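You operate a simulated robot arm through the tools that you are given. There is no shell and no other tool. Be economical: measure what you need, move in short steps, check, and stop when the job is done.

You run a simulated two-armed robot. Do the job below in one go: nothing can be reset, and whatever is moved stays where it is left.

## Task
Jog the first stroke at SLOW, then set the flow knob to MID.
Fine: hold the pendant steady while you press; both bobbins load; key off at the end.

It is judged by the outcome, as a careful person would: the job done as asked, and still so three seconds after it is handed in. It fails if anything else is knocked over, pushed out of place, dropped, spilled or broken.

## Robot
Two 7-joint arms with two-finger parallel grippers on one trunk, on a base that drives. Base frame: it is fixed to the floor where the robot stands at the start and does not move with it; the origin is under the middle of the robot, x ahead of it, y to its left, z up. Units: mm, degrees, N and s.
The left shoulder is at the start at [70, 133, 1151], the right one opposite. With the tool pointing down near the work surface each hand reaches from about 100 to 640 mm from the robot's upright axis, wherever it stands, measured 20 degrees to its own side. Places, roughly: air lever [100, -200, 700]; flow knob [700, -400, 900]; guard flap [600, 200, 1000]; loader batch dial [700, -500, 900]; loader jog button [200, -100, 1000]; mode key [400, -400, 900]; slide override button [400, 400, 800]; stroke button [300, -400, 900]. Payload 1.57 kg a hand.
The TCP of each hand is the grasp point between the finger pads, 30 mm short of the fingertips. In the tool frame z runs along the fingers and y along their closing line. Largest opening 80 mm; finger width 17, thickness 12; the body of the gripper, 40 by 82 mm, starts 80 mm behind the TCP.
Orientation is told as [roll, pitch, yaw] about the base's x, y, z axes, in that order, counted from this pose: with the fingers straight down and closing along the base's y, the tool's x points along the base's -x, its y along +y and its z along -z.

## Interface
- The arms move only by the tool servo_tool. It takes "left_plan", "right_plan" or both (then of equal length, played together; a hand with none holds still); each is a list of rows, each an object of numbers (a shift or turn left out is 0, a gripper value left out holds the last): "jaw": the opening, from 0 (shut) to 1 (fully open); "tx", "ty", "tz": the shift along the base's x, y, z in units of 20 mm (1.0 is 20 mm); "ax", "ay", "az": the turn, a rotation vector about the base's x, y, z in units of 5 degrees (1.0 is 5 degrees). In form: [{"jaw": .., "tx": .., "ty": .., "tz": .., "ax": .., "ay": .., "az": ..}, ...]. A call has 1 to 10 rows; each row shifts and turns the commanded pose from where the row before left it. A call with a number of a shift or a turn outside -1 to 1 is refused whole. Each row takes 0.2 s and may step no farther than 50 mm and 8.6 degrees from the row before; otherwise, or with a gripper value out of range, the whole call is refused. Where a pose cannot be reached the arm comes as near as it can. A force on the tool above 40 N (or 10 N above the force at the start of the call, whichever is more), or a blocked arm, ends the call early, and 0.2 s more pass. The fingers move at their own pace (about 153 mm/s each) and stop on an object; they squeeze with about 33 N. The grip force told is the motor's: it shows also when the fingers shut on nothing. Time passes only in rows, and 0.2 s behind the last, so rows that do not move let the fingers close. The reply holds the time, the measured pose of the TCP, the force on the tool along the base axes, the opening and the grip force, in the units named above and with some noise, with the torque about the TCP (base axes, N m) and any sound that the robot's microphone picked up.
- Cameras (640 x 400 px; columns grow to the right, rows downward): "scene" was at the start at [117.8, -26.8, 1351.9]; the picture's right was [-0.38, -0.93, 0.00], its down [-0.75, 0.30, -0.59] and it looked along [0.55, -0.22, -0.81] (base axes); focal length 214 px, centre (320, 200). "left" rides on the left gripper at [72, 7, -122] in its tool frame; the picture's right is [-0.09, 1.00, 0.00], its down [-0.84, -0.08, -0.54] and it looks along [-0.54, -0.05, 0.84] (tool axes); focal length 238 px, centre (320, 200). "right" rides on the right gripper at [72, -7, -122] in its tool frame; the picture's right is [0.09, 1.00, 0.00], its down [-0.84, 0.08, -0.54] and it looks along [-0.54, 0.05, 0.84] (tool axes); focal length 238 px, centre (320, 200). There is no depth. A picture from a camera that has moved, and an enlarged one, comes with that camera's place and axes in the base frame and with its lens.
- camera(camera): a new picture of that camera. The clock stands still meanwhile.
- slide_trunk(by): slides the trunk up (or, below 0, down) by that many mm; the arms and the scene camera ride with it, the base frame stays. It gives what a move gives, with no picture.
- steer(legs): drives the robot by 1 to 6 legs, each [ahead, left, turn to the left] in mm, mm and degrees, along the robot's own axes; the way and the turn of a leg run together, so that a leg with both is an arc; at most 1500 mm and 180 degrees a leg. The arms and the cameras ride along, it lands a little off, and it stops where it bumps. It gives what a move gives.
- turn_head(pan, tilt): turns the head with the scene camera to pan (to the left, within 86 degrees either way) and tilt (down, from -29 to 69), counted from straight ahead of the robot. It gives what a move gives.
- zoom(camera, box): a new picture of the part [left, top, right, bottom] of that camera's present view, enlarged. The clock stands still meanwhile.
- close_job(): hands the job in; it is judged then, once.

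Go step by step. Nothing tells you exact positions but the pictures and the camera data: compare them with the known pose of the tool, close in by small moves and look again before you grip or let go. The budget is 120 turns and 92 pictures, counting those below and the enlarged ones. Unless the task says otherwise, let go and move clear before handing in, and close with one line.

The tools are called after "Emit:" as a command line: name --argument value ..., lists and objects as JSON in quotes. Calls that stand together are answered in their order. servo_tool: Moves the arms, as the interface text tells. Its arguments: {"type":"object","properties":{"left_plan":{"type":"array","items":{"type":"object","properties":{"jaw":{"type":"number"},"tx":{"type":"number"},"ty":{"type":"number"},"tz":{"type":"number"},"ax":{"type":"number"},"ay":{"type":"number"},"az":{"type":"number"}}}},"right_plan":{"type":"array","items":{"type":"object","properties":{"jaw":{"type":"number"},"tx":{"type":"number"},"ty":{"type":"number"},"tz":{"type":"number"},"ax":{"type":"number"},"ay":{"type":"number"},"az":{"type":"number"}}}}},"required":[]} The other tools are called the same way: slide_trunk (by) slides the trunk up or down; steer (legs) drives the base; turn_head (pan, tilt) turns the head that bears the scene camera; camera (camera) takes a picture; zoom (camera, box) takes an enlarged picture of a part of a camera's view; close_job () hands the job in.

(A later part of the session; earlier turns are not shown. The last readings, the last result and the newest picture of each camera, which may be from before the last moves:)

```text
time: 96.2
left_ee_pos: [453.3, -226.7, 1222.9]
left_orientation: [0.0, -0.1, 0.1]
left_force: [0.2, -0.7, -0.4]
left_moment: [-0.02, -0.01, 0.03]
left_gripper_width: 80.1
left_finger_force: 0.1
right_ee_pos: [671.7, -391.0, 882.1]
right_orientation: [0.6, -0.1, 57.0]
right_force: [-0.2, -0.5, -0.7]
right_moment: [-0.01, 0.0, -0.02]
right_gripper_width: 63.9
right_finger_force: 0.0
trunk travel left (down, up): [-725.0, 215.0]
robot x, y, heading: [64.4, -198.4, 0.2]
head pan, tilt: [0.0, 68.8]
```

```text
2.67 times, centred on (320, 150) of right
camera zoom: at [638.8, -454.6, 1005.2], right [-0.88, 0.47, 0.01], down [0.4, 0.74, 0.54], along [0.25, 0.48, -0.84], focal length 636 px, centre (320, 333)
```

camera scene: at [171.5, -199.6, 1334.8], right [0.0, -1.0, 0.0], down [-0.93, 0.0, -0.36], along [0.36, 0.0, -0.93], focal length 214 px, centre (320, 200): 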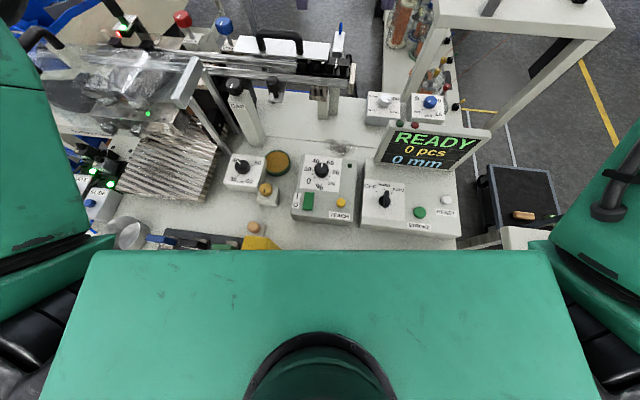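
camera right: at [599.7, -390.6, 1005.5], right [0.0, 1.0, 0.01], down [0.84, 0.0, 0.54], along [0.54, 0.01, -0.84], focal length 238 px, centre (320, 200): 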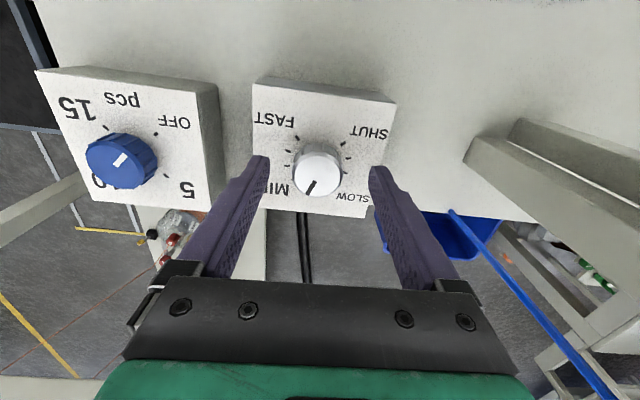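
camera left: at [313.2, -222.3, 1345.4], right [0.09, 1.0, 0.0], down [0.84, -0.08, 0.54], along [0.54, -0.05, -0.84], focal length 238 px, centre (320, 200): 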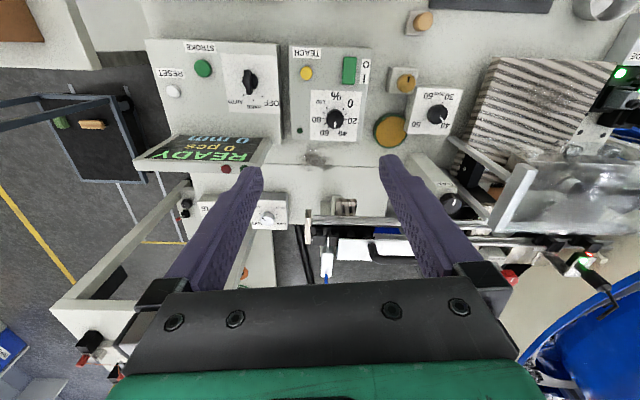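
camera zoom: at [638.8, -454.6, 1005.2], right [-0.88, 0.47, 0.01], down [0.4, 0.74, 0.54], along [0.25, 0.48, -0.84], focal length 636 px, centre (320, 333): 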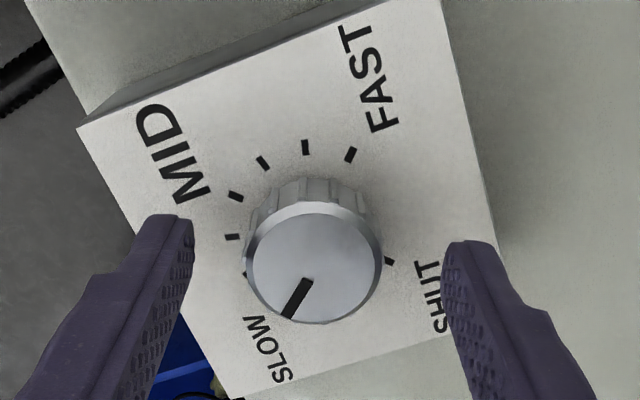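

The flow knob is at SLOW. I lift the right hand and retract along the way it came, rotating back.

Emit:
servo_tool --right_plan '[{"tz": 1}, {"tz": 1}, {"tz": 1, "az": -1}, {"tz": 1, "az": -1}, {"tz": 1, "az": -1}, {"az": -1}, {"az": -1}, {"az": -1}, {"az": -1}, {"az": -1}]'

Emit:
servo_tool --right_plan '[{"tx": -0.6, "tz": 1, "ty": -0.3}, {"tx": -0.6, "tz": 1, "ty": -0.3}, {"tx": -0.6, "tz": 1, "ty": -0.3}, {"tx": -0.6, "tz": 1, "ty": -0.3}, {"tx": -0.6, "tz": 1, "ty": -0.3}, {"tx": -0.6, "tz": 1, "ty": -0.3}, {"tx": -0.6, "tz": 1, "ty": -0.3}, {"tx": -0.6, "ty": -0.5}, {"tx": -0.6, "ty": -0.5}, {"tx": -0.6, "ty": -0.5}]'

Emit:
steer --legs '[[-384, 0, 0], [0, 100, 0]]'

Emit:
turn_head --pan 0 --tilt 40

Emit:
camera --camera "scene"

```text
time: 98.5
left_ee_pos: [453.2, -226.9, 1222.8]
left_orientation: [0.0, 0.0, 0.1]
left_force: [0.4, 0.2, 0.7]
left_moment: [0.02, 0.01, 0.02]
left_gripper_width: 80.1
left_finger_force: 0.0
right_ee_pos: [672.3, -390.4, 982.3]
right_orientation: [0.4, -0.1, 16.8]
right_force: [0.1, 0.2, 0.4]
right_moment: [-0.05, 0.01, 0.03]
right_gripper_width: 63.9
right_finger_force: 0.0
trunk travel left (down, up): [-725.0, 215.0]
robot x, y, heading: [64.5, -203.1, 0.3]
head pan, tilt: [0.0, 68.8]
```

```text
time: 100.7
left_ee_pos: [452.9, -226.4, 1223.6]
left_orientation: [-0.1, 0.0, 0.2]
left_force: [-0.5, -0.3, -0.1]
left_moment: [0.01, -0.05, -0.01]
left_gripper_width: 80.2
left_finger_force: 0.0
right_ee_pos: [596.2, -475.3, 1104.3]
right_orientation: [0.6, -0.2, 16.9]
right_force: [-0.7, 0.5, -0.3]
right_moment: [-0.03, 0.02, 0.0]
right_gripper_width: 64.4
right_finger_force: 0.0
right hand out of reach, approached as far as the arm can: row 4, 5, 6, 7, 8, 9
trunk travel left (down, up): [-725.0, 215.0]
robot x, y, heading: [65.7, -201.2, 0.2]
head pan, tilt: [0.0, 68.8]
```

```text
time: 103.8
left_ee_pos: [69.8, -131.7, 1223.3]
left_orientation: [0.0, -0.1, -0.2]
left_force: [-0.5, 0.6, -0.8]
left_moment: [0.03, 0.01, -0.01]
left_gripper_width: 80.0
left_finger_force: 0.1
right_ee_pos: [208.3, -379.0, 1103.7]
right_orientation: [0.6, -0.1, 16.4]
right_force: [-0.7, 0.0, 0.1]
right_moment: [-0.05, 0.0, 0.01]
right_gripper_width: 63.9
right_finger_force: 0.0
trunk travel left (down, up): [-725.0, 215.0]
robot x, y, heading: [-322.3, -98.8, -0.4]
head pan, tilt: [0.0, 68.8]
```

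```text
time: 104.8
left_ee_pos: [68.7, -128.8, 1222.9]
left_orientation: [0.0, 0.0, -0.2]
left_force: [-0.4, -0.5, 0.1]
left_moment: [0.04, 0.0, -0.01]
left_gripper_width: 80.1
left_finger_force: 0.1
right_ee_pos: [210.5, -378.7, 1104.2]
right_orientation: [0.6, -0.1, 16.5]
right_force: [0.1, 0.2, 0.2]
right_moment: [0.03, 0.0, 0.01]
right_gripper_width: 64.1
right_finger_force: 0.0
trunk travel left (down, up): [-725.0, 215.0]
robot x, y, heading: [-319.8, -100.2, -0.4]
head pan, tilt: [0.0, 40.0]
```

```text
36 pictures are left
camera scene: at [-185.2, -100.4, 1370.8], right [0.0, -1.0, 0.0], down [-0.64, 0.0, -0.77], along [0.77, 0.0, -0.64], focal length 214 px, centre (320, 200)
```

scene: 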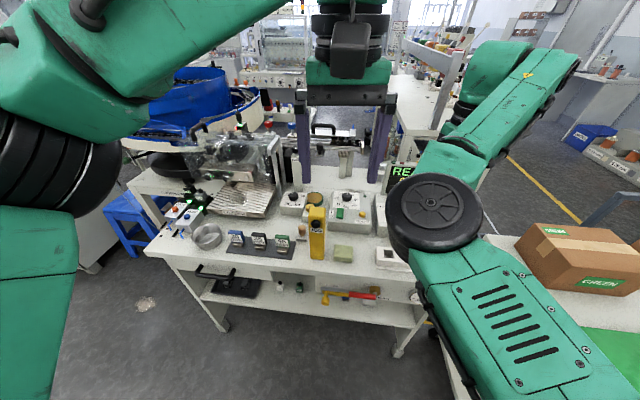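

I zoom in on the pendant to fix its exact position before gripping it with the left hand.

Emit:
zoom --camera "scene" --box '[272, 195, 368, 270]'

Emit:
camera --camera "left"

```text
5.33 times, centred on (320, 232) of scene
camera zoom: at [-185.2, -100.4, 1370.8], right [0.0, -1.0, 0.0], down [-0.64, 0.0, -0.77], along [0.77, 0.0, -0.64], focal length 1144 px, centre (320, 27)
```

zoom: 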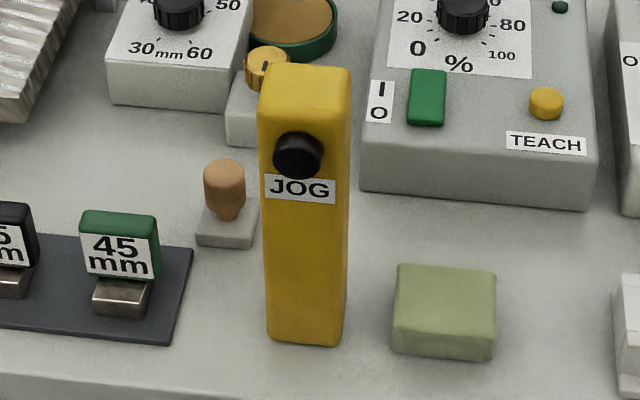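

```text
34 pictures are left
camera left: at [-4.0, -122.6, 1345.8], right [0.1, 1.0, 0.0], down [0.84, -0.08, 0.54], along [0.54, -0.05, -0.84], focal length 238 px, centre (320, 200)
```

left: 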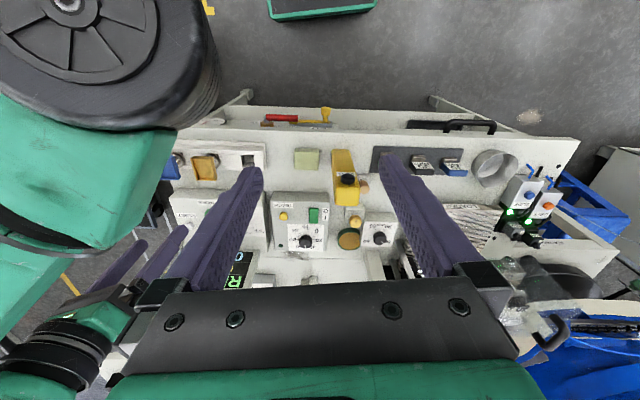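

The pendant: centre [230,-93], 42 wide, 37 deep, top z≈984, yawed about -6°; JOG button near [203,-90,965]. I bring the left hand above it.

Emit:
servo_tool --left_plan '[{"tx": 0.8, "ty": 0.18, "az": -1, "jaw": 1}, {"tx": 0.8, "ty": 0.18, "tz": -0.6, "az": -0.2}, {"tx": 0.8, "ty": 0.18, "tz": -0.6}, {"tx": 0.8, "ty": 0.18, "tz": -0.6}, {"tx": 0.8, "ty": 0.18, "tz": -0.6}, {"tx": 0.8, "ty": 0.18, "tz": -0.6}, {"tx": 0.8, "ty": 0.18, "tz": -0.6}, {"tx": 0.8, "ty": 0.18, "tz": -0.6}, {"tx": 0.8, "ty": 0.18, "tz": -0.6}, {"tx": 0.85, "ty": 0.18, "tz": -0.6}]'

Emit:
camera --camera "left"

```text
time: 107.0
left_ee_pos: [228.1, -94.8, 1114.2]
left_orientation: [0.1, 0.0, -6.4]
left_force: [0.2, -0.1, 0.3]
left_moment: [0.07, -0.01, -0.04]
left_gripper_width: 79.9
left_finger_force: 0.1
right_ee_pos: [210.4, -378.3, 1103.6]
right_orientation: [0.4, 0.0, 16.4]
right_force: [0.4, -0.2, -0.3]
right_moment: [0.01, -0.01, 0.02]
right_gripper_width: 64.1
right_finger_force: 0.0
trunk travel left (down, up): [-725.0, 215.0]
robot x, y, heading: [-319.4, -100.5, -0.3]
head pan, tilt: [0.0, 40.0]
```

```text
33 pictures are left
camera left: at [158.2, -79.6, 1237.8], right [0.2, 0.98, 0.0], down [0.82, -0.17, 0.54], along [0.53, -0.11, -0.84], focal length 238 px, centre (320, 200)
```

left: 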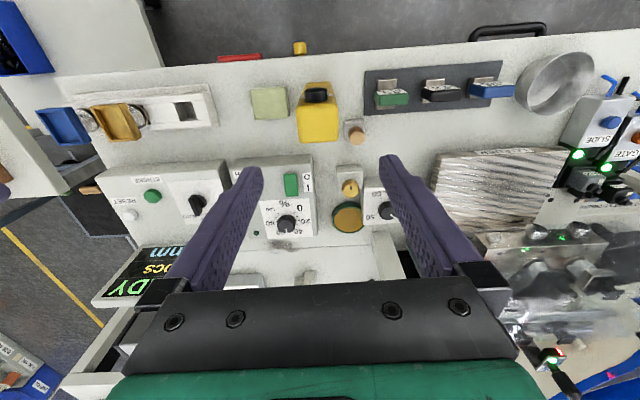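

Emit:
servo_tool --left_plan '[{"tz": -1}, {"tz": -1}, {"tz": -1}, {"tz": -1}, {}]'

Emit:
camera --camera "left"

```text
time: 108.2
left_ee_pos: [229.2, -93.2, 1034.0]
left_orientation: [0.0, -0.1, -6.2]
left_force: [-0.1, 0.4, 0.4]
left_moment: [0.0, 0.01, 0.0]
left_gripper_width: 79.9
left_finger_force: 0.0
right_ee_pos: [208.6, -377.7, 1103.4]
right_orientation: [0.5, -0.1, 16.5]
right_force: [0.2, 0.2, 0.7]
right_moment: [0.01, -0.02, 0.03]
right_gripper_width: 63.9
right_finger_force: 0.0
trunk travel left (down, up): [-725.0, 215.0]
robot x, y, heading: [-322.6, -101.3, -0.4]
head pan, tilt: [0.0, 40.0]
```

```text
32 pictures are left
camera left: at [157.8, -78.9, 1157.4], right [0.2, 0.98, 0.0], down [0.82, -0.17, 0.54], along [0.53, -0.11, -0.84], focal length 238 px, centre (320, 200)
```

left: 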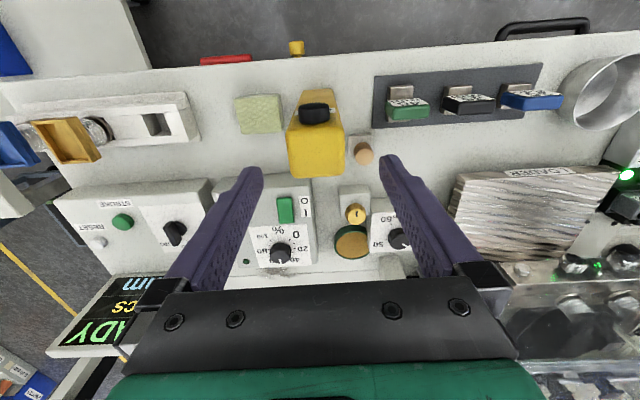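

Alignment is good. I descend around the pendant and close gently.

Emit:
servo_tool --left_plan '[{"tz": -1, "tx": -0.15, "ty": -0.05}, {"tz": -1}, {"tz": -1}, {"tz": -1}, {"tz": -0.2}, {}]'

Emit:
servo_tool --left_plan '[{"jaw": 0.65}, {"jaw": 0.58}, {"jaw": 0.55}, {"jaw": 0.4}, {}]'

Emit:
camera --camera "left"

```text
time: 109.6
left_ee_pos: [226.8, -95.3, 950.2]
left_orientation: [0.1, 0.0, -6.4]
left_force: [-0.3, 0.1, -0.1]
left_moment: [-0.04, 0.02, -0.06]
left_gripper_width: 80.1
left_finger_force: 0.1
right_ee_pos: [208.7, -377.9, 1103.9]
right_orientation: [0.5, 0.0, 16.5]
right_force: [0.4, -0.9, 0.0]
right_moment: [0.02, 0.01, 0.02]
right_gripper_width: 64.1
right_finger_force: 0.0
trunk travel left (down, up): [-725.0, 215.0]
robot x, y, heading: [-318.1, -100.9, -0.3]
head pan, tilt: [0.0, 40.0]
```

```text
time: 110.8
left_ee_pos: [226.9, -95.0, 950.8]
left_orientation: [0.0, 0.0, -6.2]
left_force: [-0.7, -0.4, 0.9]
left_moment: [-0.1, -0.03, -0.03]
left_gripper_width: 44.0
left_finger_force: 33.0
right_ee_pos: [208.8, -377.5, 1104.7]
right_orientation: [0.5, -0.1, 16.4]
right_force: [-1.0, 0.1, -0.6]
right_moment: [-0.03, 0.01, 0.02]
right_gripper_width: 64.0
right_finger_force: 0.1
trunk travel left (down, up): [-725.0, 215.0]
robot x, y, heading: [-317.0, -98.7, -0.2]
head pan, tilt: [0.0, 40.0]
```

```text
31 pictures are left
camera left: at [156.3, -80.1, 1073.8], right [0.2, 0.98, 0.0], down [0.82, -0.17, 0.54], along [0.53, -0.11, -0.84], focal length 238 px, centre (320, 200)
```

left: 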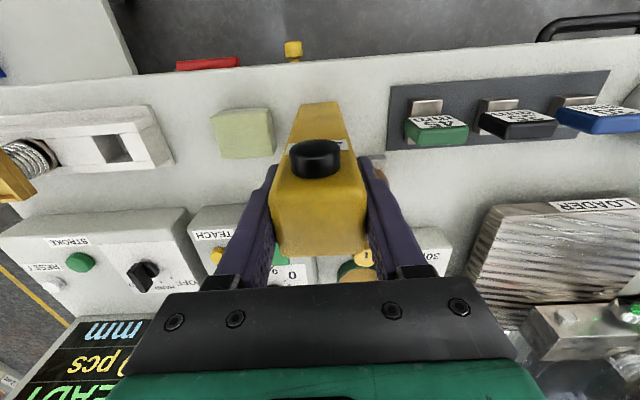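

The pendant is held firmly (44 mm). I now bring the right hand, fingers closed, round to point forward.

Emit:
servo_tool --right_plan '[{"az": -1, "jaw": 0, "tx": -0.5}, {"az": -1, "tx": -0.5}, {"az": -1, "tx": -0.5}, {"az": -0.3, "tx": -0.5}, {"ay": -1, "tx": -0.5}, {"ay": -1, "tx": -0.5}, {"ay": -1, "tx": -0.5, "tz": -0.3}, {"ay": -1, "tx": -0.5, "tz": -0.3}, {"ay": -1, "tz": -0.3}, {"ay": -1, "tz": -0.3}]'

Emit:
servo_tool --right_plan '[{"ay": -1, "tz": -0.3}, {"ay": -1, "tz": -0.3}, {"ay": -1, "tz": -0.3}, {"ay": -1, "tz": -0.3}, {"ay": -1, "tz": -0.3}, {"ay": -1, "tz": -0.3}, {"ay": -1, "tz": -0.3}, {"ay": -1, "tz": -0.3}, {"ay": -1, "tz": -0.3}, {"ay": -1, "tz": -0.3}]'

Emit:
camera --camera "scene"

```text
time: 113.0
left_ee_pos: [227.1, -94.2, 949.9]
left_orientation: [0.0, -0.1, -6.2]
left_force: [-0.2, 1.1, 0.3]
left_moment: [0.01, -0.04, -0.01]
left_gripper_width: 44.2
left_finger_force: 33.7
right_ee_pos: [143.0, -471.6, 1080.4]
right_orientation: [0.4, -30.1, 0.1]
right_force: [-0.7, 1.2, 1.2]
right_moment: [-0.04, 0.01, 0.0]
right_gripper_width: 0.2
right_finger_force: 21.4
right hand out of reach, approached as far as the arm can: row 1, 2, 3, 4, 5, 6, 7, 8, 9
trunk travel left (down, up): [-725.0, 215.0]
robot x, y, heading: [-320.0, -103.8, -0.0]
head pan, tilt: [0.0, 40.0]
```

```text
time: 115.2
left_ee_pos: [227.0, -95.6, 950.7]
left_orientation: [-0.1, -0.1, -6.2]
left_force: [0.6, 0.5, 0.1]
left_moment: [-0.1, -0.03, -0.02]
left_gripper_width: 43.9
left_finger_force: 33.2
right_ee_pos: [141.6, -513.8, 1039.3]
right_orientation: [0.4, -80.3, 0.2]
right_force: [-0.3, -0.3, 0.2]
right_moment: [0.01, 0.02, 0.02]
right_gripper_width: 0.1
right_finger_force: 20.9
right hand out of reach, approached as far as the arm can: row 1, 5, 6, 7
trunk travel left (down, up): [-725.0, 215.0]
robot x, y, heading: [-321.4, -102.6, -0.5]
head pan, tilt: [0.0, 40.0]
```

```text
30 pictures are left
camera scene: at [-185.3, -100.7, 1370.9], right [0.0, -1.0, 0.0], down [-0.64, 0.0, -0.77], along [0.77, 0.0, -0.64], focal length 214 px, centre (320, 200)
```

scene: 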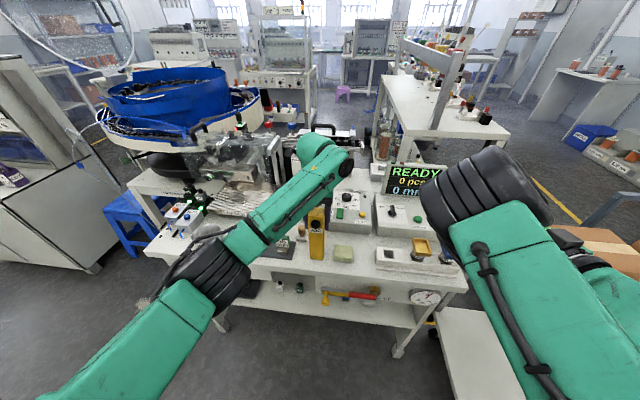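

The right hand now points forward. I slide it left towards the button line, staying back from the pendant.

Emit:
servo_tool --right_plan '[{"ty": 1, "tx": -0.1}, {"ty": 1, "tx": -0.1}, {"ty": 1, "tx": -0.1}, {"ty": 1, "tx": -0.1}, {"ty": 1, "tx": -0.1}, {"ty": 1, "ay": -1}, {"ty": 1, "ay": -1}, {"ty": 1}, {"ty": 1}, {"ty": 1}]'

Emit:
servo_tool --right_plan '[{"ty": 1, "tz": -0.4}, {"ty": 1, "tz": -0.4}, {"ty": 1, "tz": -0.4}, {"ty": 1, "tz": -0.4}, {"ty": 1, "tz": -0.4}, {"ty": 1, "tz": -0.4}, {"ty": 1, "tz": -0.4}, {"ty": 1, "tz": -0.4}, {"ty": 0.5}, {}]'

Emit:
camera --camera "right"

```text
time: 117.4
left_ee_pos: [227.2, -94.8, 951.8]
left_orientation: [-0.1, -0.1, -6.2]
left_force: [0.3, -0.2, 1.0]
left_moment: [-0.04, -0.04, 0.0]
left_gripper_width: 43.9
left_finger_force: 32.8
right_ee_pos: [117.4, -462.5, 1070.3]
right_orientation: [-117.0, -90.0, 117.5]
right_force: [0.2, 0.1, -0.5]
right_moment: [0.02, -0.01, -0.01]
right_gripper_width: 0.0
right_finger_force: 21.7
right hand out of reach, approached as far as the arm can: row 4, 5, 6, 7, 8, 9, 10
trunk travel left (down, up): [-725.0, 215.0]
robot x, y, heading: [-319.2, -98.6, -0.1]
head pan, tilt: [0.0, 40.0]
```

```text
time: 119.6
left_ee_pos: [227.5, -93.8, 950.9]
left_orientation: [0.0, 0.0, -6.2]
left_force: [-0.2, 0.3, 0.2]
left_moment: [-0.04, 0.02, -0.02]
left_gripper_width: 43.6
left_finger_force: 33.2
right_ee_pos: [117.3, -461.9, 1071.8]
right_orientation: [-101.1, -90.0, 101.9]
right_force: [-0.1, 0.4, -0.1]
right_moment: [0.01, -0.01, -0.01]
right_gripper_width: 0.0
right_finger_force: 21.7
right hand out of reach, approached as far as the arm can: row 1, 2, 3, 4, 5, 6, 7, 8, 9
trunk travel left (down, up): [-725.0, 215.0]
robot x, y, heading: [-321.4, -102.4, -0.1]
head pan, tilt: [0.0, 40.0]
```

```text
29 pictures are left
camera right: at [-5.3, -469.7, 999.4], right [-0.01, 1.0, -0.09], down [-0.54, 0.07, 0.84], along [0.84, 0.06, 0.54], focal length 238 px, centre (320, 200)
```

right: 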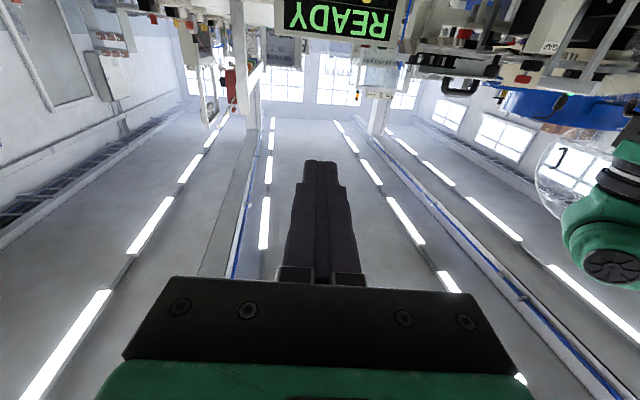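

Pointing straight ahead folds the arm too much. I'll instead point the finger diagonally (30° below level, yawed 45° left), coming from the right.

Emit:
servo_tool --right_plan '[{"ay": 1, "tx": 1}, {"ay": 1, "tx": 1}, {"ay": 1, "tx": 1}, {"ay": 1, "tx": 0.5}, {"ay": 1}, {"ay": 1}, {"az": 1}, {"az": 1}, {"az": 1}, {"az": 1}]'

Emit:
servo_tool --right_plan '[{"az": 1, "ty": 0.5}, {"az": 1, "ty": 0.5}, {"az": 1, "ty": 0.5}, {"az": 1, "ty": 0.5}, {"az": 1, "ty": 0.5}, {"ty": 1, "tx": -0.3}, {"ty": 1, "tx": -0.3}, {"ty": 1, "tx": -0.3}, {"ty": 1, "tx": -0.3}, {}]'

Emit:
camera --camera "scene"

```text
time: 121.8
left_ee_pos: [227.8, -95.2, 951.1]
left_orientation: [0.0, 0.0, -6.2]
left_force: [0.0, -0.3, -0.2]
left_moment: [0.02, 0.0, -0.01]
left_gripper_width: 43.9
left_finger_force: 33.0
right_ee_pos: [186.5, -461.3, 1069.7]
right_orientation: [0.5, -60.0, 20.0]
right_force: [0.4, -0.4, 0.6]
right_moment: [-0.05, 0.01, 0.04]
right_gripper_width: 0.0
right_finger_force: 21.7
trunk travel left (down, up): [-725.0, 215.0]
robot x, y, heading: [-320.8, -99.2, -0.1]
head pan, tilt: [0.0, 40.0]
```

```text
time: 124.0
left_ee_pos: [227.5, -96.0, 949.6]
left_orientation: [-0.1, 0.0, -6.3]
left_force: [-0.7, -0.5, 0.3]
left_moment: [-0.05, 0.08, -0.03]
left_gripper_width: 43.9
left_finger_force: 33.0
right_ee_pos: [162.4, -336.7, 1064.7]
right_orientation: [1.9, -60.0, 43.0]
right_force: [-0.1, -0.6, -0.1]
right_moment: [0.0, -0.04, 0.0]
right_gripper_width: 0.3
right_finger_force: 21.3
trunk travel left (down, up): [-725.0, 215.0]
robot x, y, heading: [-319.9, -99.9, -0.1]
head pan, tilt: [0.0, 40.0]
```

```text
28 pictures are left
camera scene: at [-185.2, -100.3, 1370.9], right [0.0, -1.0, 0.0], down [-0.64, 0.0, -0.77], along [0.77, 0.0, -0.64], focal length 214 px, centre (320, 200)
```

scene: 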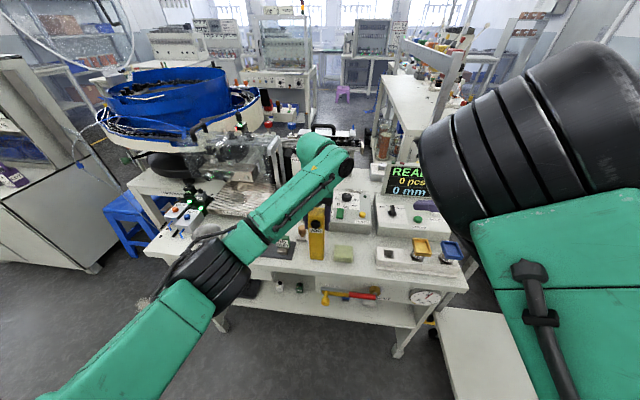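

The diagonal approach is reachable. I move in toward the button, stopping just short.

Emit:
servo_tool --right_plan '[{"ty": 1, "tz": -0.4, "tx": -0.1}, {"ty": 1, "tz": -0.4, "tx": -0.1}, {"ty": 1, "tz": -0.4, "tx": -0.1}, {"ty": 1, "tz": -0.4, "tx": -0.1}, {"ty": 1, "tz": -0.4, "tx": -0.1}, {"ty": 1, "tz": -0.4, "tx": -0.1}, {"ty": 1, "tz": -0.4, "tx": -0.1}, {"ty": 1, "tz": -0.4, "tx": -0.1}, {"ty": 1, "tz": -0.4, "tx": -0.1}, {}]'

Emit:
camera --camera "right"

Emit:
zoom --camera "scene" --box '[250, 170, 410, 270]'

```text
time: 126.2
left_ee_pos: [227.2, -94.2, 950.5]
left_orientation: [0.0, 0.1, -6.2]
left_force: [0.7, -0.6, 0.7]
left_moment: [-0.01, -0.02, 0.0]
left_gripper_width: 43.9
left_finger_force: 33.2
right_ee_pos: [158.7, -296.1, 1033.5]
right_orientation: [2.6, -61.3, 41.9]
right_force: [-0.5, 1.2, 0.8]
right_moment: [0.01, 0.02, -0.01]
right_gripper_width: 0.1
right_finger_force: 20.7
right hand out of reach, approached as far as the arm can: row 3, 4, 5, 6, 7, 8, 9
trunk travel left (down, up): [-725.0, 215.0]
robot x, y, heading: [-323.5, -102.6, -0.3]
head pan, tilt: [0.0, 40.0]
```

```text
27 pictures are left
camera right: at [61.3, -399.4, 1030.1], right [-0.73, 0.68, -0.06], down [-0.09, -0.01, 1.0], along [0.68, 0.73, 0.07], focal length 238 px, centre (320, 200)
```

right: 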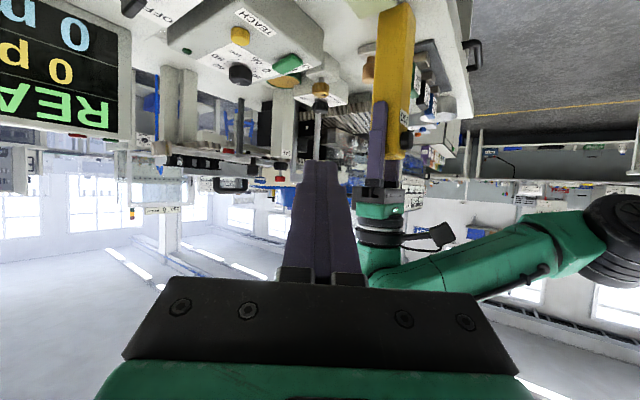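

```text
4.00 times, centred on (330, 220) of scene
camera zoom: at [-185.2, -100.0, 1370.9], right [0.0, -1.0, 0.0], down [-0.64, 0.0, -0.77], along [0.77, 0.0, -0.64], focal length 858 px, centre (280, 120)
```

zoom: 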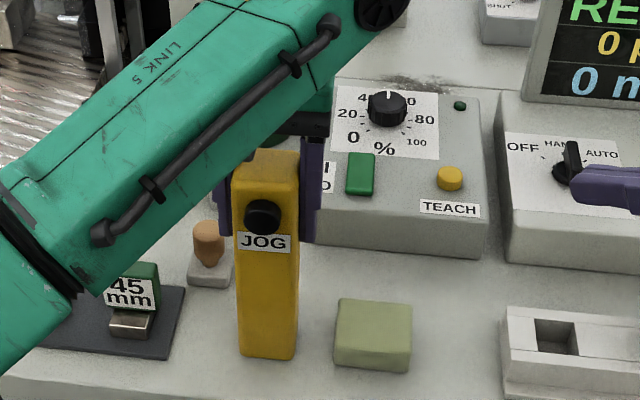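

The right wrist hits a limit in that pose. I change to a steeper, less yawed pose (pitch about -45°, yaw about 20°) and retry.

Emit:
servo_tool --right_plan '[{"ax": -0.67, "ay": 0.74}, {"ax": -0.67, "ay": 0.74}, {"ax": -0.67, "ay": 0.74}, {"az": -1}, {"az": -1}, {"az": -1}, {"az": -1}, {"tz": 0.2}, {}]'

Emit:
servo_tool --right_plan '[{"ty": 1, "tz": -0.3, "tx": -0.1}, {"ty": 1, "tz": -0.3, "tx": -0.1}, {"ty": 1, "tz": -0.3, "tx": -0.1}, {"ty": 1, "tz": -0.3, "tx": -0.1}, {"ty": 1, "tz": -0.3, "tx": -0.1}, {}]'

```text
time: 128.2
left_ee_pos: [227.7, -94.4, 950.8]
left_orientation: [0.0, 0.1, -6.2]
left_force: [-1.0, -0.4, -0.1]
left_moment: [-0.05, 0.01, -0.04]
left_gripper_width: 43.7
left_finger_force: 33.0
right_ee_pos: [164.7, -350.7, 1044.8]
right_orientation: [2.8, -45.6, 22.8]
right_force: [0.0, 0.6, 0.4]
right_moment: [-0.02, 0.01, -0.01]
right_gripper_width: 0.0
right_finger_force: 21.5
right hand out of reach, approached as far as the arm can: row 2, 4, 5, 6, 7
trunk travel left (down, up): [-725.0, 215.0]
robot x, y, heading: [-321.1, -100.5, -0.3]
head pan, tilt: [0.0, 40.0]
```

```text
time: 129.6
left_ee_pos: [227.7, -94.7, 951.0]
left_orientation: [0.0, 0.1, -6.2]
left_force: [0.4, 0.7, -0.1]
left_moment: [-0.03, 0.0, 0.0]
left_gripper_width: 43.6
left_finger_force: 32.7
right_ee_pos: [165.0, -349.2, 1045.7]
right_orientation: [2.6, -45.6, 23.0]
right_force: [0.2, 0.4, 0.2]
right_moment: [0.0, 0.0, 0.02]
right_gripper_width: 0.0
right_finger_force: 21.1
right hand out of reach, approached as far as the arm can: row 1, 2, 3, 4, 5
trunk travel left (down, up): [-725.0, 215.0]
robot x, y, heading: [-321.4, -103.5, -0.2]
head pan, tilt: [0.0, 40.0]
```

The wrist can't cross inward in this elbow configuration. I return the right arm to its start-like pose and come in low with the tool down instead.

Emit:
servo_tool --right_plan '[{"ty": -1, "tz": 1, "az": -1}, {"ty": -1, "tz": 1, "az": -1}, {"ty": -1, "tz": 1, "az": -1}, {"ty": -1, "tz": 1, "az": -1, "ay": 0.5}, {"ty": -1, "tz": 1, "ay": 1}, {"ty": -1, "tz": 1, "ay": 1}, {"ty": -1, "tz": 1, "ay": 1}, {"ty": -1, "tz": 1, "ay": 1}, {"ty": -0.5, "tz": 1, "ay": 1}, {"ay": 1, "tx": -1}]'

Emit:
servo_tool --right_plan '[{"tx": -1, "ay": 1}, {"tx": -1, "ay": 1}, {"tx": -1, "ay": 1}, {"tx": -1}, {"tx": -0.5}, {}]'

```text
time: 131.8
left_ee_pos: [227.0, -94.7, 951.4]
left_orientation: [-0.1, -0.1, -6.2]
left_force: [-0.2, -0.9, 0.0]
left_moment: [-0.03, 0.01, -0.01]
left_gripper_width: 43.9
left_finger_force: 32.7
right_ee_pos: [143.4, -518.2, 1224.0]
right_orientation: [3.9, -12.6, 2.9]
right_force: [0.0, -0.4, 0.0]
right_moment: [-0.01, -0.01, 0.02]
right_gripper_width: 0.0
right_finger_force: 21.4
trunk travel left (down, up): [-725.0, 215.0]
robot x, y, heading: [-316.7, -99.9, -0.1]
head pan, tilt: [0.0, 40.0]
```

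```text
time: 133.2
left_ee_pos: [226.2, -94.6, 950.6]
left_orientation: [0.1, 0.1, -6.2]
left_force: [-1.1, -0.1, -0.2]
left_moment: [0.03, 0.06, 0.02]
left_gripper_width: 43.9
left_finger_force: 33.2
right_ee_pos: [54.8, -518.7, 1225.4]
right_orientation: [4.6, 2.3, 2.9]
right_force: [0.4, -0.9, 0.3]
right_moment: [0.01, -0.01, 0.05]
right_gripper_width: 0.1
right_finger_force: 21.6
trunk travel left (down, up): [-725.0, 215.0]
robot x, y, heading: [-320.7, -100.5, -0.1]
head pan, tilt: [0.0, 40.0]
```

Emit:
servo_tool --right_plan '[{"tz": -1, "ax": -0.9, "ay": -0.5, "az": -0.6}, {"tz": -1}, {"tz": -1}, {"tz": -1}, {"tz": -1}, {"tz": -1}, {"tz": -1}, {"tz": -1}, {"tz": -1}, {"tz": -1}]'

Emit:
servo_tool --right_plan '[{"ty": 1}, {"ty": 1}, {"ty": 1}, {"ty": 1}, {"ty": 1}, {"ty": 1}, {"ty": 1}, {"ty": 1}, {"ty": 1}, {"ty": 1}]'

Emit:
camera --camera "scene"

```text
time: 135.4
left_ee_pos: [227.5, -95.5, 952.5]
left_orientation: [0.1, -0.1, -6.1]
left_force: [0.5, 0.1, 1.0]
left_moment: [-0.03, -0.05, -0.01]
left_gripper_width: 43.6
left_finger_force: 33.8
right_ee_pos: [54.1, -517.8, 1025.0]
right_orientation: [0.1, -0.1, -0.3]
right_force: [0.4, 1.5, -0.2]
right_moment: [0.02, 0.0, 0.01]
right_gripper_width: 0.1
right_finger_force: 21.1
trunk travel left (down, up): [-725.0, 215.0]
robot x, y, heading: [-321.5, -103.1, -0.2]
head pan, tilt: [0.0, 40.0]
```

```text
time: 137.6
left_ee_pos: [226.3, -93.5, 950.8]
left_orientation: [0.0, 0.1, -6.3]
left_force: [-0.2, 0.2, 0.1]
left_moment: [-0.01, -0.03, -0.01]
left_gripper_width: 43.6
left_finger_force: 32.8
right_ee_pos: [86.1, -476.8, 1026.1]
right_orientation: [0.1, -0.1, -0.2]
right_force: [0.1, 0.4, 0.0]
right_moment: [0.01, 0.02, -0.02]
right_gripper_width: 0.0
right_finger_force: 21.3
right hand out of reach, approached as far as the arm can: row 2, 3, 4, 5, 6, 7, 8, 9, 10
trunk travel left (down, up): [-725.0, 215.0]
robot x, y, heading: [-320.7, -102.2, -0.1]
head pan, tilt: [0.0, 40.0]
```

```text
25 pictures are left
camera scene: at [-185.2, -100.1, 1370.9], right [0.0, -1.0, 0.0], down [-0.64, 0.0, -0.77], along [0.77, 0.0, -0.64], focal length 214 px, centre (320, 200)
```

scene: 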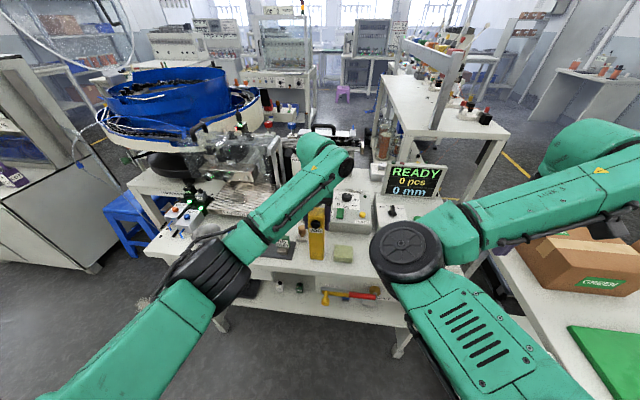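

I see the right elbow is bent inward, while the left arm's elbow is well placed outside. I'll swap roles: the right hand will hold the pendant from above and the left hand will press. First I release and raise the left hand.

Emit:
servo_tool --left_plan '[{"jaw": 1}, {}, {}, {"tz": 0.5}, {"tz": 1}, {"tz": 1}, {"tz": 1}, {"tz": 1}, {"tz": 1}, {"tz": 1}]'

Emit:
servo_tool --left_plan '[{"tx": -1, "tz": 1}, {"tx": -1, "tz": 1}, {"tx": -1, "tz": 1}, {"tx": -1}, {"tx": -1}, {}, {}, {}, {}, {}]' --right_plan '[{"tz": 1}, {"tz": 1}, {"tz": 1}, {"tz": 1}, {"tz": 1}, {"tz": 1}, {"tx": 1, "jaw": 1}, {"tx": 1}, {"tx": 1}, {"tx": 1}]'

Emit:
steer --legs '[[0, 205, 0]]'

Emit:
camera --camera "scene"

```text
time: 139.8
left_ee_pos: [226.1, -94.6, 1081.4]
left_orientation: [0.0, 0.0, -6.2]
left_force: [-0.3, 0.3, -0.8]
left_moment: [0.03, 0.02, 0.0]
left_gripper_width: 80.1
left_finger_force: 0.1
right_ee_pos: [86.1, -476.3, 1026.6]
right_orientation: [0.1, -0.1, -0.2]
right_force: [-0.1, 0.8, -0.1]
right_moment: [0.01, 0.01, 0.01]
right_gripper_width: 0.2
right_finger_force: 21.5
trunk travel left (down, up): [-725.0, 215.0]
robot x, y, heading: [-316.2, -104.1, -0.4]
head pan, tilt: [0.0, 40.0]
```

```text
time: 142.0
left_ee_pos: [128.0, -94.7, 1142.4]
left_orientation: [0.0, 0.0, -6.1]
left_force: [0.4, 0.0, -0.8]
left_moment: [-0.01, 0.01, -0.03]
left_gripper_width: 79.9
left_finger_force: 0.0
right_ee_pos: [166.7, -476.2, 1145.7]
right_orientation: [0.2, 0.0, -0.2]
right_force: [0.3, 0.1, -0.1]
right_moment: [0.03, 0.0, -0.01]
right_gripper_width: 80.2
right_finger_force: 0.1
trunk travel left (down, up): [-725.0, 215.0]
robot x, y, heading: [-317.5, -103.5, -0.1]
head pan, tilt: [0.0, 40.0]
```

```text
time: 143.6
left_ee_pos: [128.5, 109.7, 1141.9]
left_orientation: [0.1, 0.0, -6.3]
left_force: [0.8, -0.8, -0.1]
left_moment: [-0.01, -0.03, -0.01]
left_gripper_width: 79.9
left_finger_force: 0.0
right_ee_pos: [167.1, -273.2, 1145.6]
right_orientation: [0.3, -0.1, -0.2]
right_force: [-0.5, 0.3, -1.1]
right_moment: [-0.03, 0.01, 0.0]
right_gripper_width: 80.0
right_finger_force: 0.1
trunk travel left (down, up): [-725.0, 215.0]
robot x, y, heading: [-319.1, 103.8, -0.7]
head pan, tilt: [0.0, 40.0]
```

```text
24 pictures are left
camera scene: at [-184.1, 103.4, 1370.9], right [-0.01, -1.0, 0.0], down [-0.64, 0.01, -0.77], along [0.77, 0.0, -0.64], focal length 214 px, centre (320, 200)
```

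scene: 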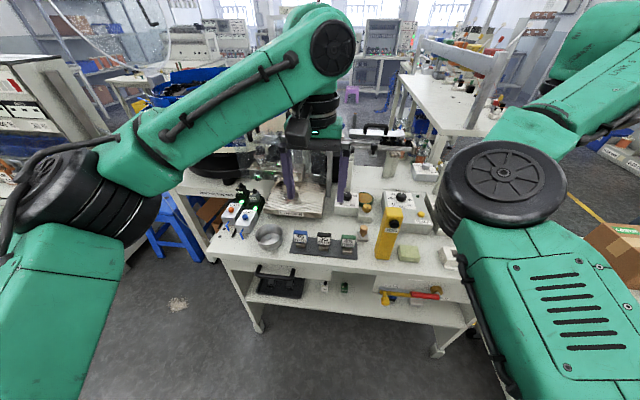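

The pendant stayed put. I bring the right hand above it.

Emit:
servo_tool --right_plan '[{"tx": 1, "tz": -0.5}, {"tx": 1, "tz": -0.5}, {"tx": 1, "tz": -0.5, "ty": 1}, {"ty": 1, "tz": -0.5}, {"ty": 1, "tz": -0.5}, {"ty": 1, "tz": -0.5}, {"ty": 1, "tz": -0.3}, {"ty": 1, "tz": -0.2}, {"ty": 1, "az": -0.6}, {"ty": 1, "az": -0.6}]'

Emit:
camera --camera "right"

```text
time: 145.8
left_ee_pos: [127.6, 110.6, 1142.1]
left_orientation: [0.1, 0.0, -6.3]
left_force: [0.3, -0.3, -0.1]
left_moment: [0.01, 0.03, 0.03]
left_gripper_width: 80.1
left_finger_force: 0.1
right_ee_pos: [243.8, -117.3, 1079.3]
right_orientation: [0.2, 0.0, -6.5]
right_force: [-0.9, 0.3, -0.5]
right_moment: [0.0, 0.0, 0.01]
right_gripper_width: 80.2
right_finger_force: 0.1
right hand out of reach, approached as far as the arm can: row 9, 10
trunk travel left (down, up): [-725.0, 215.0]
robot x, y, heading: [-317.0, 106.3, -0.4]
head pan, tilt: [0.0, 40.0]
```

```text
23 pictures are left
camera right: at [171.3, -116.1, 1201.2], right [0.02, 1.0, 0.0], down [0.84, -0.02, 0.54], along [0.54, -0.01, -0.84], focal length 238 px, centre (320, 200)
```

right: 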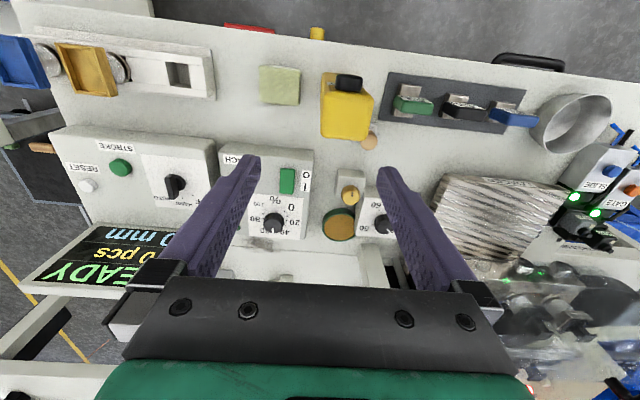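

Just short of reach inward; I strafe the base left another 60 mm.

Emit:
steer --legs '[[0, 60, 0.4]]'

Emit:
servo_tool --right_plan '[{"ty": -1}, {"ty": -0.9, "tx": -0.7}, {}]'

Emit:
camera --camera "right"

```text
time: 146.8
left_ee_pos: [127.7, 170.1, 1141.9]
left_orientation: [0.2, 0.0, -6.0]
left_force: [0.1, -0.1, -0.1]
left_moment: [0.0, 0.02, 0.02]
left_gripper_width: 80.1
left_finger_force: 0.1
right_ee_pos: [244.8, -57.3, 1077.5]
right_orientation: [0.3, 0.1, -6.0]
right_force: [0.6, -0.8, -0.7]
right_moment: [0.01, -0.02, 0.01]
right_gripper_width: 79.8
right_finger_force: 0.1
trunk travel left (down, up): [-725.0, 215.0]
robot x, y, heading: [-316.0, 168.3, 0.4]
head pan, tilt: [0.0, 40.0]
```

```text
time: 147.6
left_ee_pos: [128.5, 176.9, 1142.4]
left_orientation: [-0.2, 0.0, -6.0]
left_force: [-0.1, 0.4, 0.3]
left_moment: [-0.02, 0.02, -0.01]
left_gripper_width: 80.2
left_finger_force: 0.1
right_ee_pos: [231.3, -90.3, 1077.0]
right_orientation: [0.0, 0.0, -5.9]
right_force: [-0.4, 0.4, -1.1]
right_moment: [-0.02, 0.0, 0.04]
right_gripper_width: 80.2
right_finger_force: 0.1
trunk travel left (down, up): [-725.0, 215.0]
robot x, y, heading: [-317.5, 164.9, 0.1]
head pan, tilt: [0.0, 40.0]
```

```text
22 pictures are left
camera right: at [158.8, -88.9, 1200.9], right [0.01, 1.0, 0.0], down [0.84, -0.01, 0.54], along [0.54, -0.01, -0.84], focal length 238 px, centre (320, 200)
```

right: 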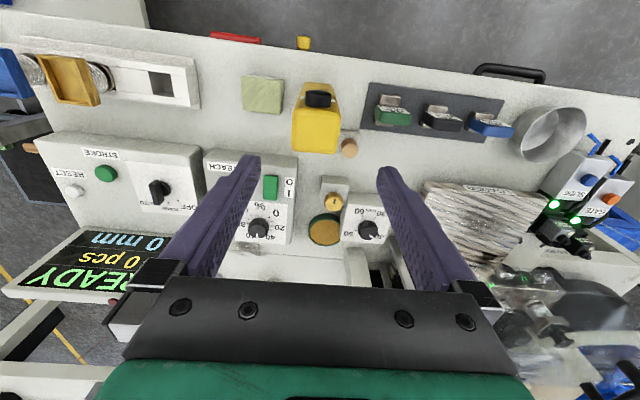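

Pendant confirmed at about [225,-95]. I descend and grip it with the right hand.

Emit:
servo_tool --right_plan '[{"tz": -1, "tx": -0.2, "ty": -0.25}, {"tz": -1}, {"tz": -1}, {"tz": -1}, {"tz": -1}, {"tz": -1}, {"tz": -0.35}, {}]'

Emit:
servo_tool --right_plan '[{"jaw": 0.65}, {"jaw": 0.58}, {"jaw": 0.55}, {"jaw": 0.4}, {}]'

```text
time: 149.3
left_ee_pos: [128.1, 174.7, 1142.6]
left_orientation: [0.1, 0.0, -6.0]
left_force: [-0.2, -0.5, -0.3]
left_moment: [0.03, 0.01, 0.01]
left_gripper_width: 79.9
left_finger_force: 0.0
right_ee_pos: [226.6, -96.9, 952.0]
right_orientation: [0.1, 0.0, -6.0]
right_force: [-0.4, 0.2, 0.2]
right_moment: [0.02, 0.02, 0.01]
right_gripper_width: 80.0
right_finger_force: 0.1
trunk travel left (down, up): [-725.0, 215.0]
robot x, y, heading: [-319.1, 164.0, 0.2]
head pan, tilt: [0.0, 40.0]
```

```text
time: 150.6
left_ee_pos: [128.3, 174.0, 1143.1]
left_orientation: [0.0, 0.0, -6.1]
left_force: [-0.3, -0.3, -0.2]
left_moment: [0.0, -0.01, 0.0]
left_gripper_width: 80.5
left_finger_force: 0.2
right_ee_pos: [227.0, -97.1, 951.8]
right_orientation: [0.2, 0.0, -6.0]
right_force: [0.0, 0.5, 1.0]
right_moment: [-0.03, -0.03, 0.01]
right_gripper_width: 43.9
right_finger_force: 32.5
trunk travel left (down, up): [-725.0, 215.0]
robot x, y, heading: [-317.8, 166.5, 0.0]
head pan, tilt: [0.0, 40.0]
```

Held firmly. Now I rotate the left hand, fingers shut, to point diagonally at the button (pitch -60°, yaw -45°).

Emit:
servo_tool --left_plan '[{"ay": -1, "jaw": 0, "ty": -0.5}, {"ay": -1, "ty": -0.5}, {"ay": -1, "ty": -0.5}, {"ay": -1, "ty": -0.5}, {"ay": -1, "ty": -0.5}, {"ay": -1}, {"ay": -1}, {"ay": -1}, {"ay": -1}, {"ay": -1}]'

Emit:
servo_tool --left_plan '[{"ay": -1}, {"ay": -1}, {"az": -1, "tz": -0.5}, {"az": -1, "tz": -0.5}, {"az": -1, "tz": -0.5}, {"az": -1, "tz": -0.5}, {"az": -1, "tz": -0.5}, {"az": -1, "tz": -0.5}, {"az": -1, "tz": -0.5}, {"az": -1, "tz": -0.5}]'

Emit:
camera --camera "scene"

```text
time: 152.8
left_ee_pos: [127.4, 125.2, 1143.0]
left_orientation: [7.1, -49.8, -9.2]
left_force: [0.4, 0.3, 0.3]
left_moment: [0.0, -0.02, 0.01]
left_gripper_width: 0.1
left_finger_force: 21.0
right_ee_pos: [227.4, -98.4, 951.4]
right_orientation: [0.2, 0.0, -6.0]
right_force: [-0.4, 0.1, 0.0]
right_moment: [-0.03, 0.03, 0.01]
right_gripper_width: 43.7
right_finger_force: 32.6
trunk travel left (down, up): [-725.0, 215.0]
robot x, y, heading: [-321.5, 164.7, 0.2]
head pan, tilt: [0.0, 40.0]
```

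```text
time: 154.9
left_ee_pos: [125.7, 124.5, 1064.6]
left_orientation: [10.2, -59.4, -51.9]
left_force: [0.7, 0.8, 0.7]
left_moment: [0.02, 0.02, 0.03]
left_gripper_width: 0.2
left_finger_force: 21.4
right_ee_pos: [227.4, -96.5, 950.7]
right_orientation: [0.0, 0.0, -6.0]
right_force: [-1.3, 0.2, 0.1]
right_moment: [0.0, 0.03, 0.0]
right_gripper_width: 43.8
right_finger_force: 33.0
trunk travel left (down, up): [-725.0, 215.0]
robot x, y, heading: [-321.0, 165.9, 0.2]
head pan, tilt: [0.0, 40.0]
```

```text
21 pictures are left
camera scene: at [-183.8, 167.5, 1370.9], right [0.0, -1.0, 0.0], down [-0.64, 0.0, -0.77], along [0.77, 0.0, -0.64], focal length 214 px, centre (320, 200)
```

scene: 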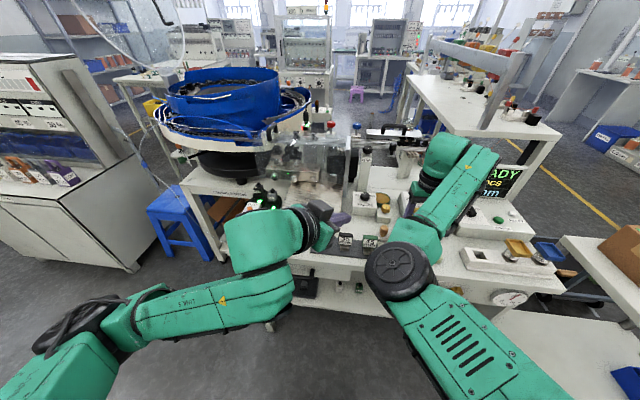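

The right elbow sits in the way of the diagonal path, so I'll come from the left nearly level and press with the fingertip corner. First I reorient: azimuth about -62°, 10° below level.

Emit:
servo_tool --left_plan '[{"az": -1}, {"az": -1}, {"az": -1}, {"az": -1}, {"az": -0.4}, {"ax": -0.88, "ay": -0.47}, {"ax": -0.88, "ay": -0.47}, {"ax": -0.88, "ay": -0.47}, {"ax": -0.88, "ay": -0.47}, {}]'

Emit:
servo_tool --left_plan '[{"tz": -1}, {"tz": -1}, {"tz": -1}, {"tz": -1}, {"ty": -1}, {"ty": -1}, {"ty": -1}, {}]'

Emit:
camera --camera "left"

Emit:
camera --camera "scene"

```text
time: 157.2
left_ee_pos: [127.5, 124.1, 1062.5]
left_orientation: [31.0, -78.4, -93.5]
left_force: [-0.3, -0.7, -0.1]
left_moment: [0.02, 0.0, 0.02]
left_gripper_width: 0.1
left_finger_force: 21.1
right_ee_pos: [228.0, -98.0, 952.4]
right_orientation: [0.1, 0.0, -6.0]
right_force: [-0.2, 0.4, -0.4]
right_moment: [0.04, 0.03, 0.0]
right_gripper_width: 43.9
right_finger_force: 32.4
trunk travel left (down, up): [-725.0, 215.0]
robot x, y, heading: [-319.1, 166.8, 0.1]
head pan, tilt: [0.0, 40.0]
```

```text
time: 158.9
left_ee_pos: [127.9, 65.1, 982.8]
left_orientation: [30.6, -78.3, -93.1]
left_force: [0.6, -0.5, 0.6]
left_moment: [-0.03, 0.01, 0.04]
left_gripper_width: 0.3
left_finger_force: 21.2
right_ee_pos: [227.0, -97.5, 952.6]
right_orientation: [0.1, -0.1, -6.1]
right_force: [0.0, -0.3, -0.5]
right_moment: [-0.04, 0.01, -0.02]
right_gripper_width: 44.0
right_finger_force: 33.1
trunk travel left (down, up): [-725.0, 215.0]
robot x, y, heading: [-319.7, 165.3, 0.1]
head pan, tilt: [0.0, 40.0]
```

```text
20 pictures are left
camera left: at [77.4, 188.2, 934.5], right [0.88, 0.43, 0.19], down [-0.33, 0.27, 0.91], along [0.34, -0.86, 0.38], focal length 238 px, centre (320, 200)
```

left: 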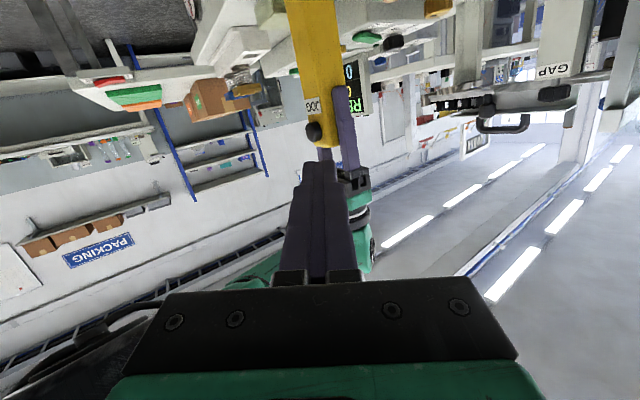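

```text
19 pictures are left
camera scene: at [-183.8, 167.2, 1370.9], right [0.0, -1.0, 0.0], down [-0.64, 0.0, -0.77], along [0.77, 0.0, -0.64], focal length 214 px, centre (320, 200)
```

scene: 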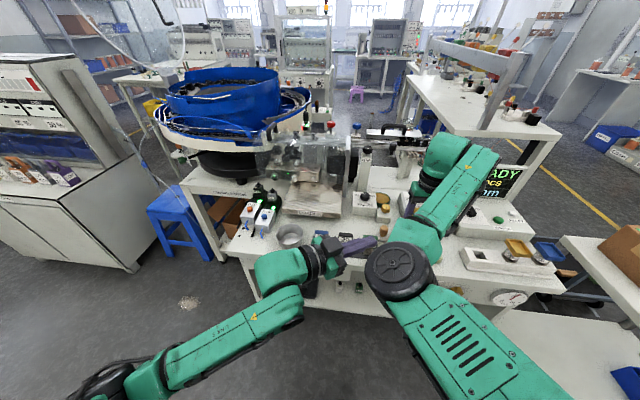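

From the left camera the button is at about [199,-92,966]. To stay clear of the right elbow I tilt the left hand to slightly upward, then move in line with the button.

Emit:
servo_tool --left_plan '[{"ax": -0.88, "ay": -0.47}, {"ax": -0.88, "ay": -0.47}, {"ax": -0.88, "ay": -0.47}, {"tz": -1, "tx": 0.5}, {"ty": -1}, {"ty": -1}, {"ty": -1}, {"ty": -1}, {}]'

Emit:
camera --camera "left"

Emit:
camera --camera "right"

```text
time: 160.9
left_ee_pos: [137.2, -15.6, 963.0]
left_orientation: [129.5, -82.3, 168.8]
left_force: [-0.3, -0.4, 0.5]
left_moment: [0.02, 0.02, -0.02]
left_gripper_width: 0.0
left_finger_force: 21.8
right_ee_pos: [226.4, -97.7, 952.4]
right_orientation: [0.1, 0.1, -5.9]
right_force: [0.4, -0.5, 0.1]
right_moment: [-0.09, 0.05, 0.01]
right_gripper_width: 44.2
right_finger_force: 33.0
trunk travel left (down, up): [-725.0, 215.0]
robot x, y, heading: [-319.6, 166.7, 0.2]
head pan, tilt: [0.0, 40.0]
```

```text
18 pictures are left
camera left: at [95.0, 92.5, 882.3], right [0.86, 0.48, 0.2], down [-0.43, 0.46, 0.77], along [0.28, -0.75, 0.6], focal length 238 px, centre (320, 200)
```

left: 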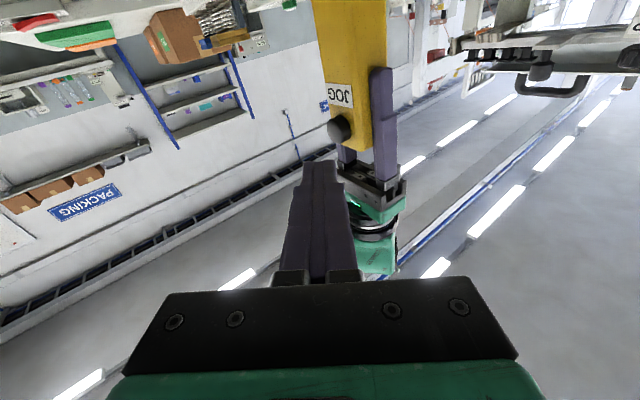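

```text
17 pictures are left
camera right: at [154.7, -96.1, 1074.5], right [0.01, 1.0, 0.0], down [0.84, -0.01, 0.54], along [0.54, -0.01, -0.84], focal length 238 px, centre (320, 200)
```

right: 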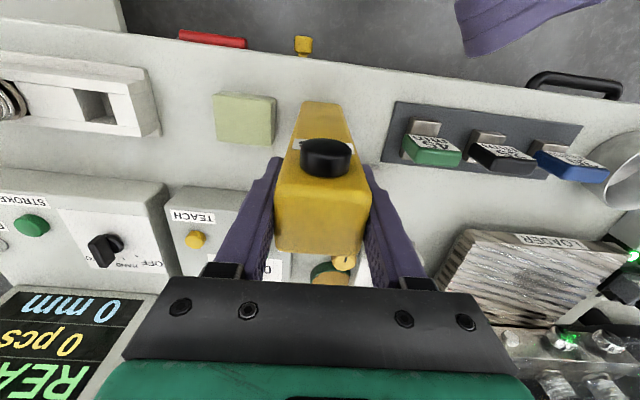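

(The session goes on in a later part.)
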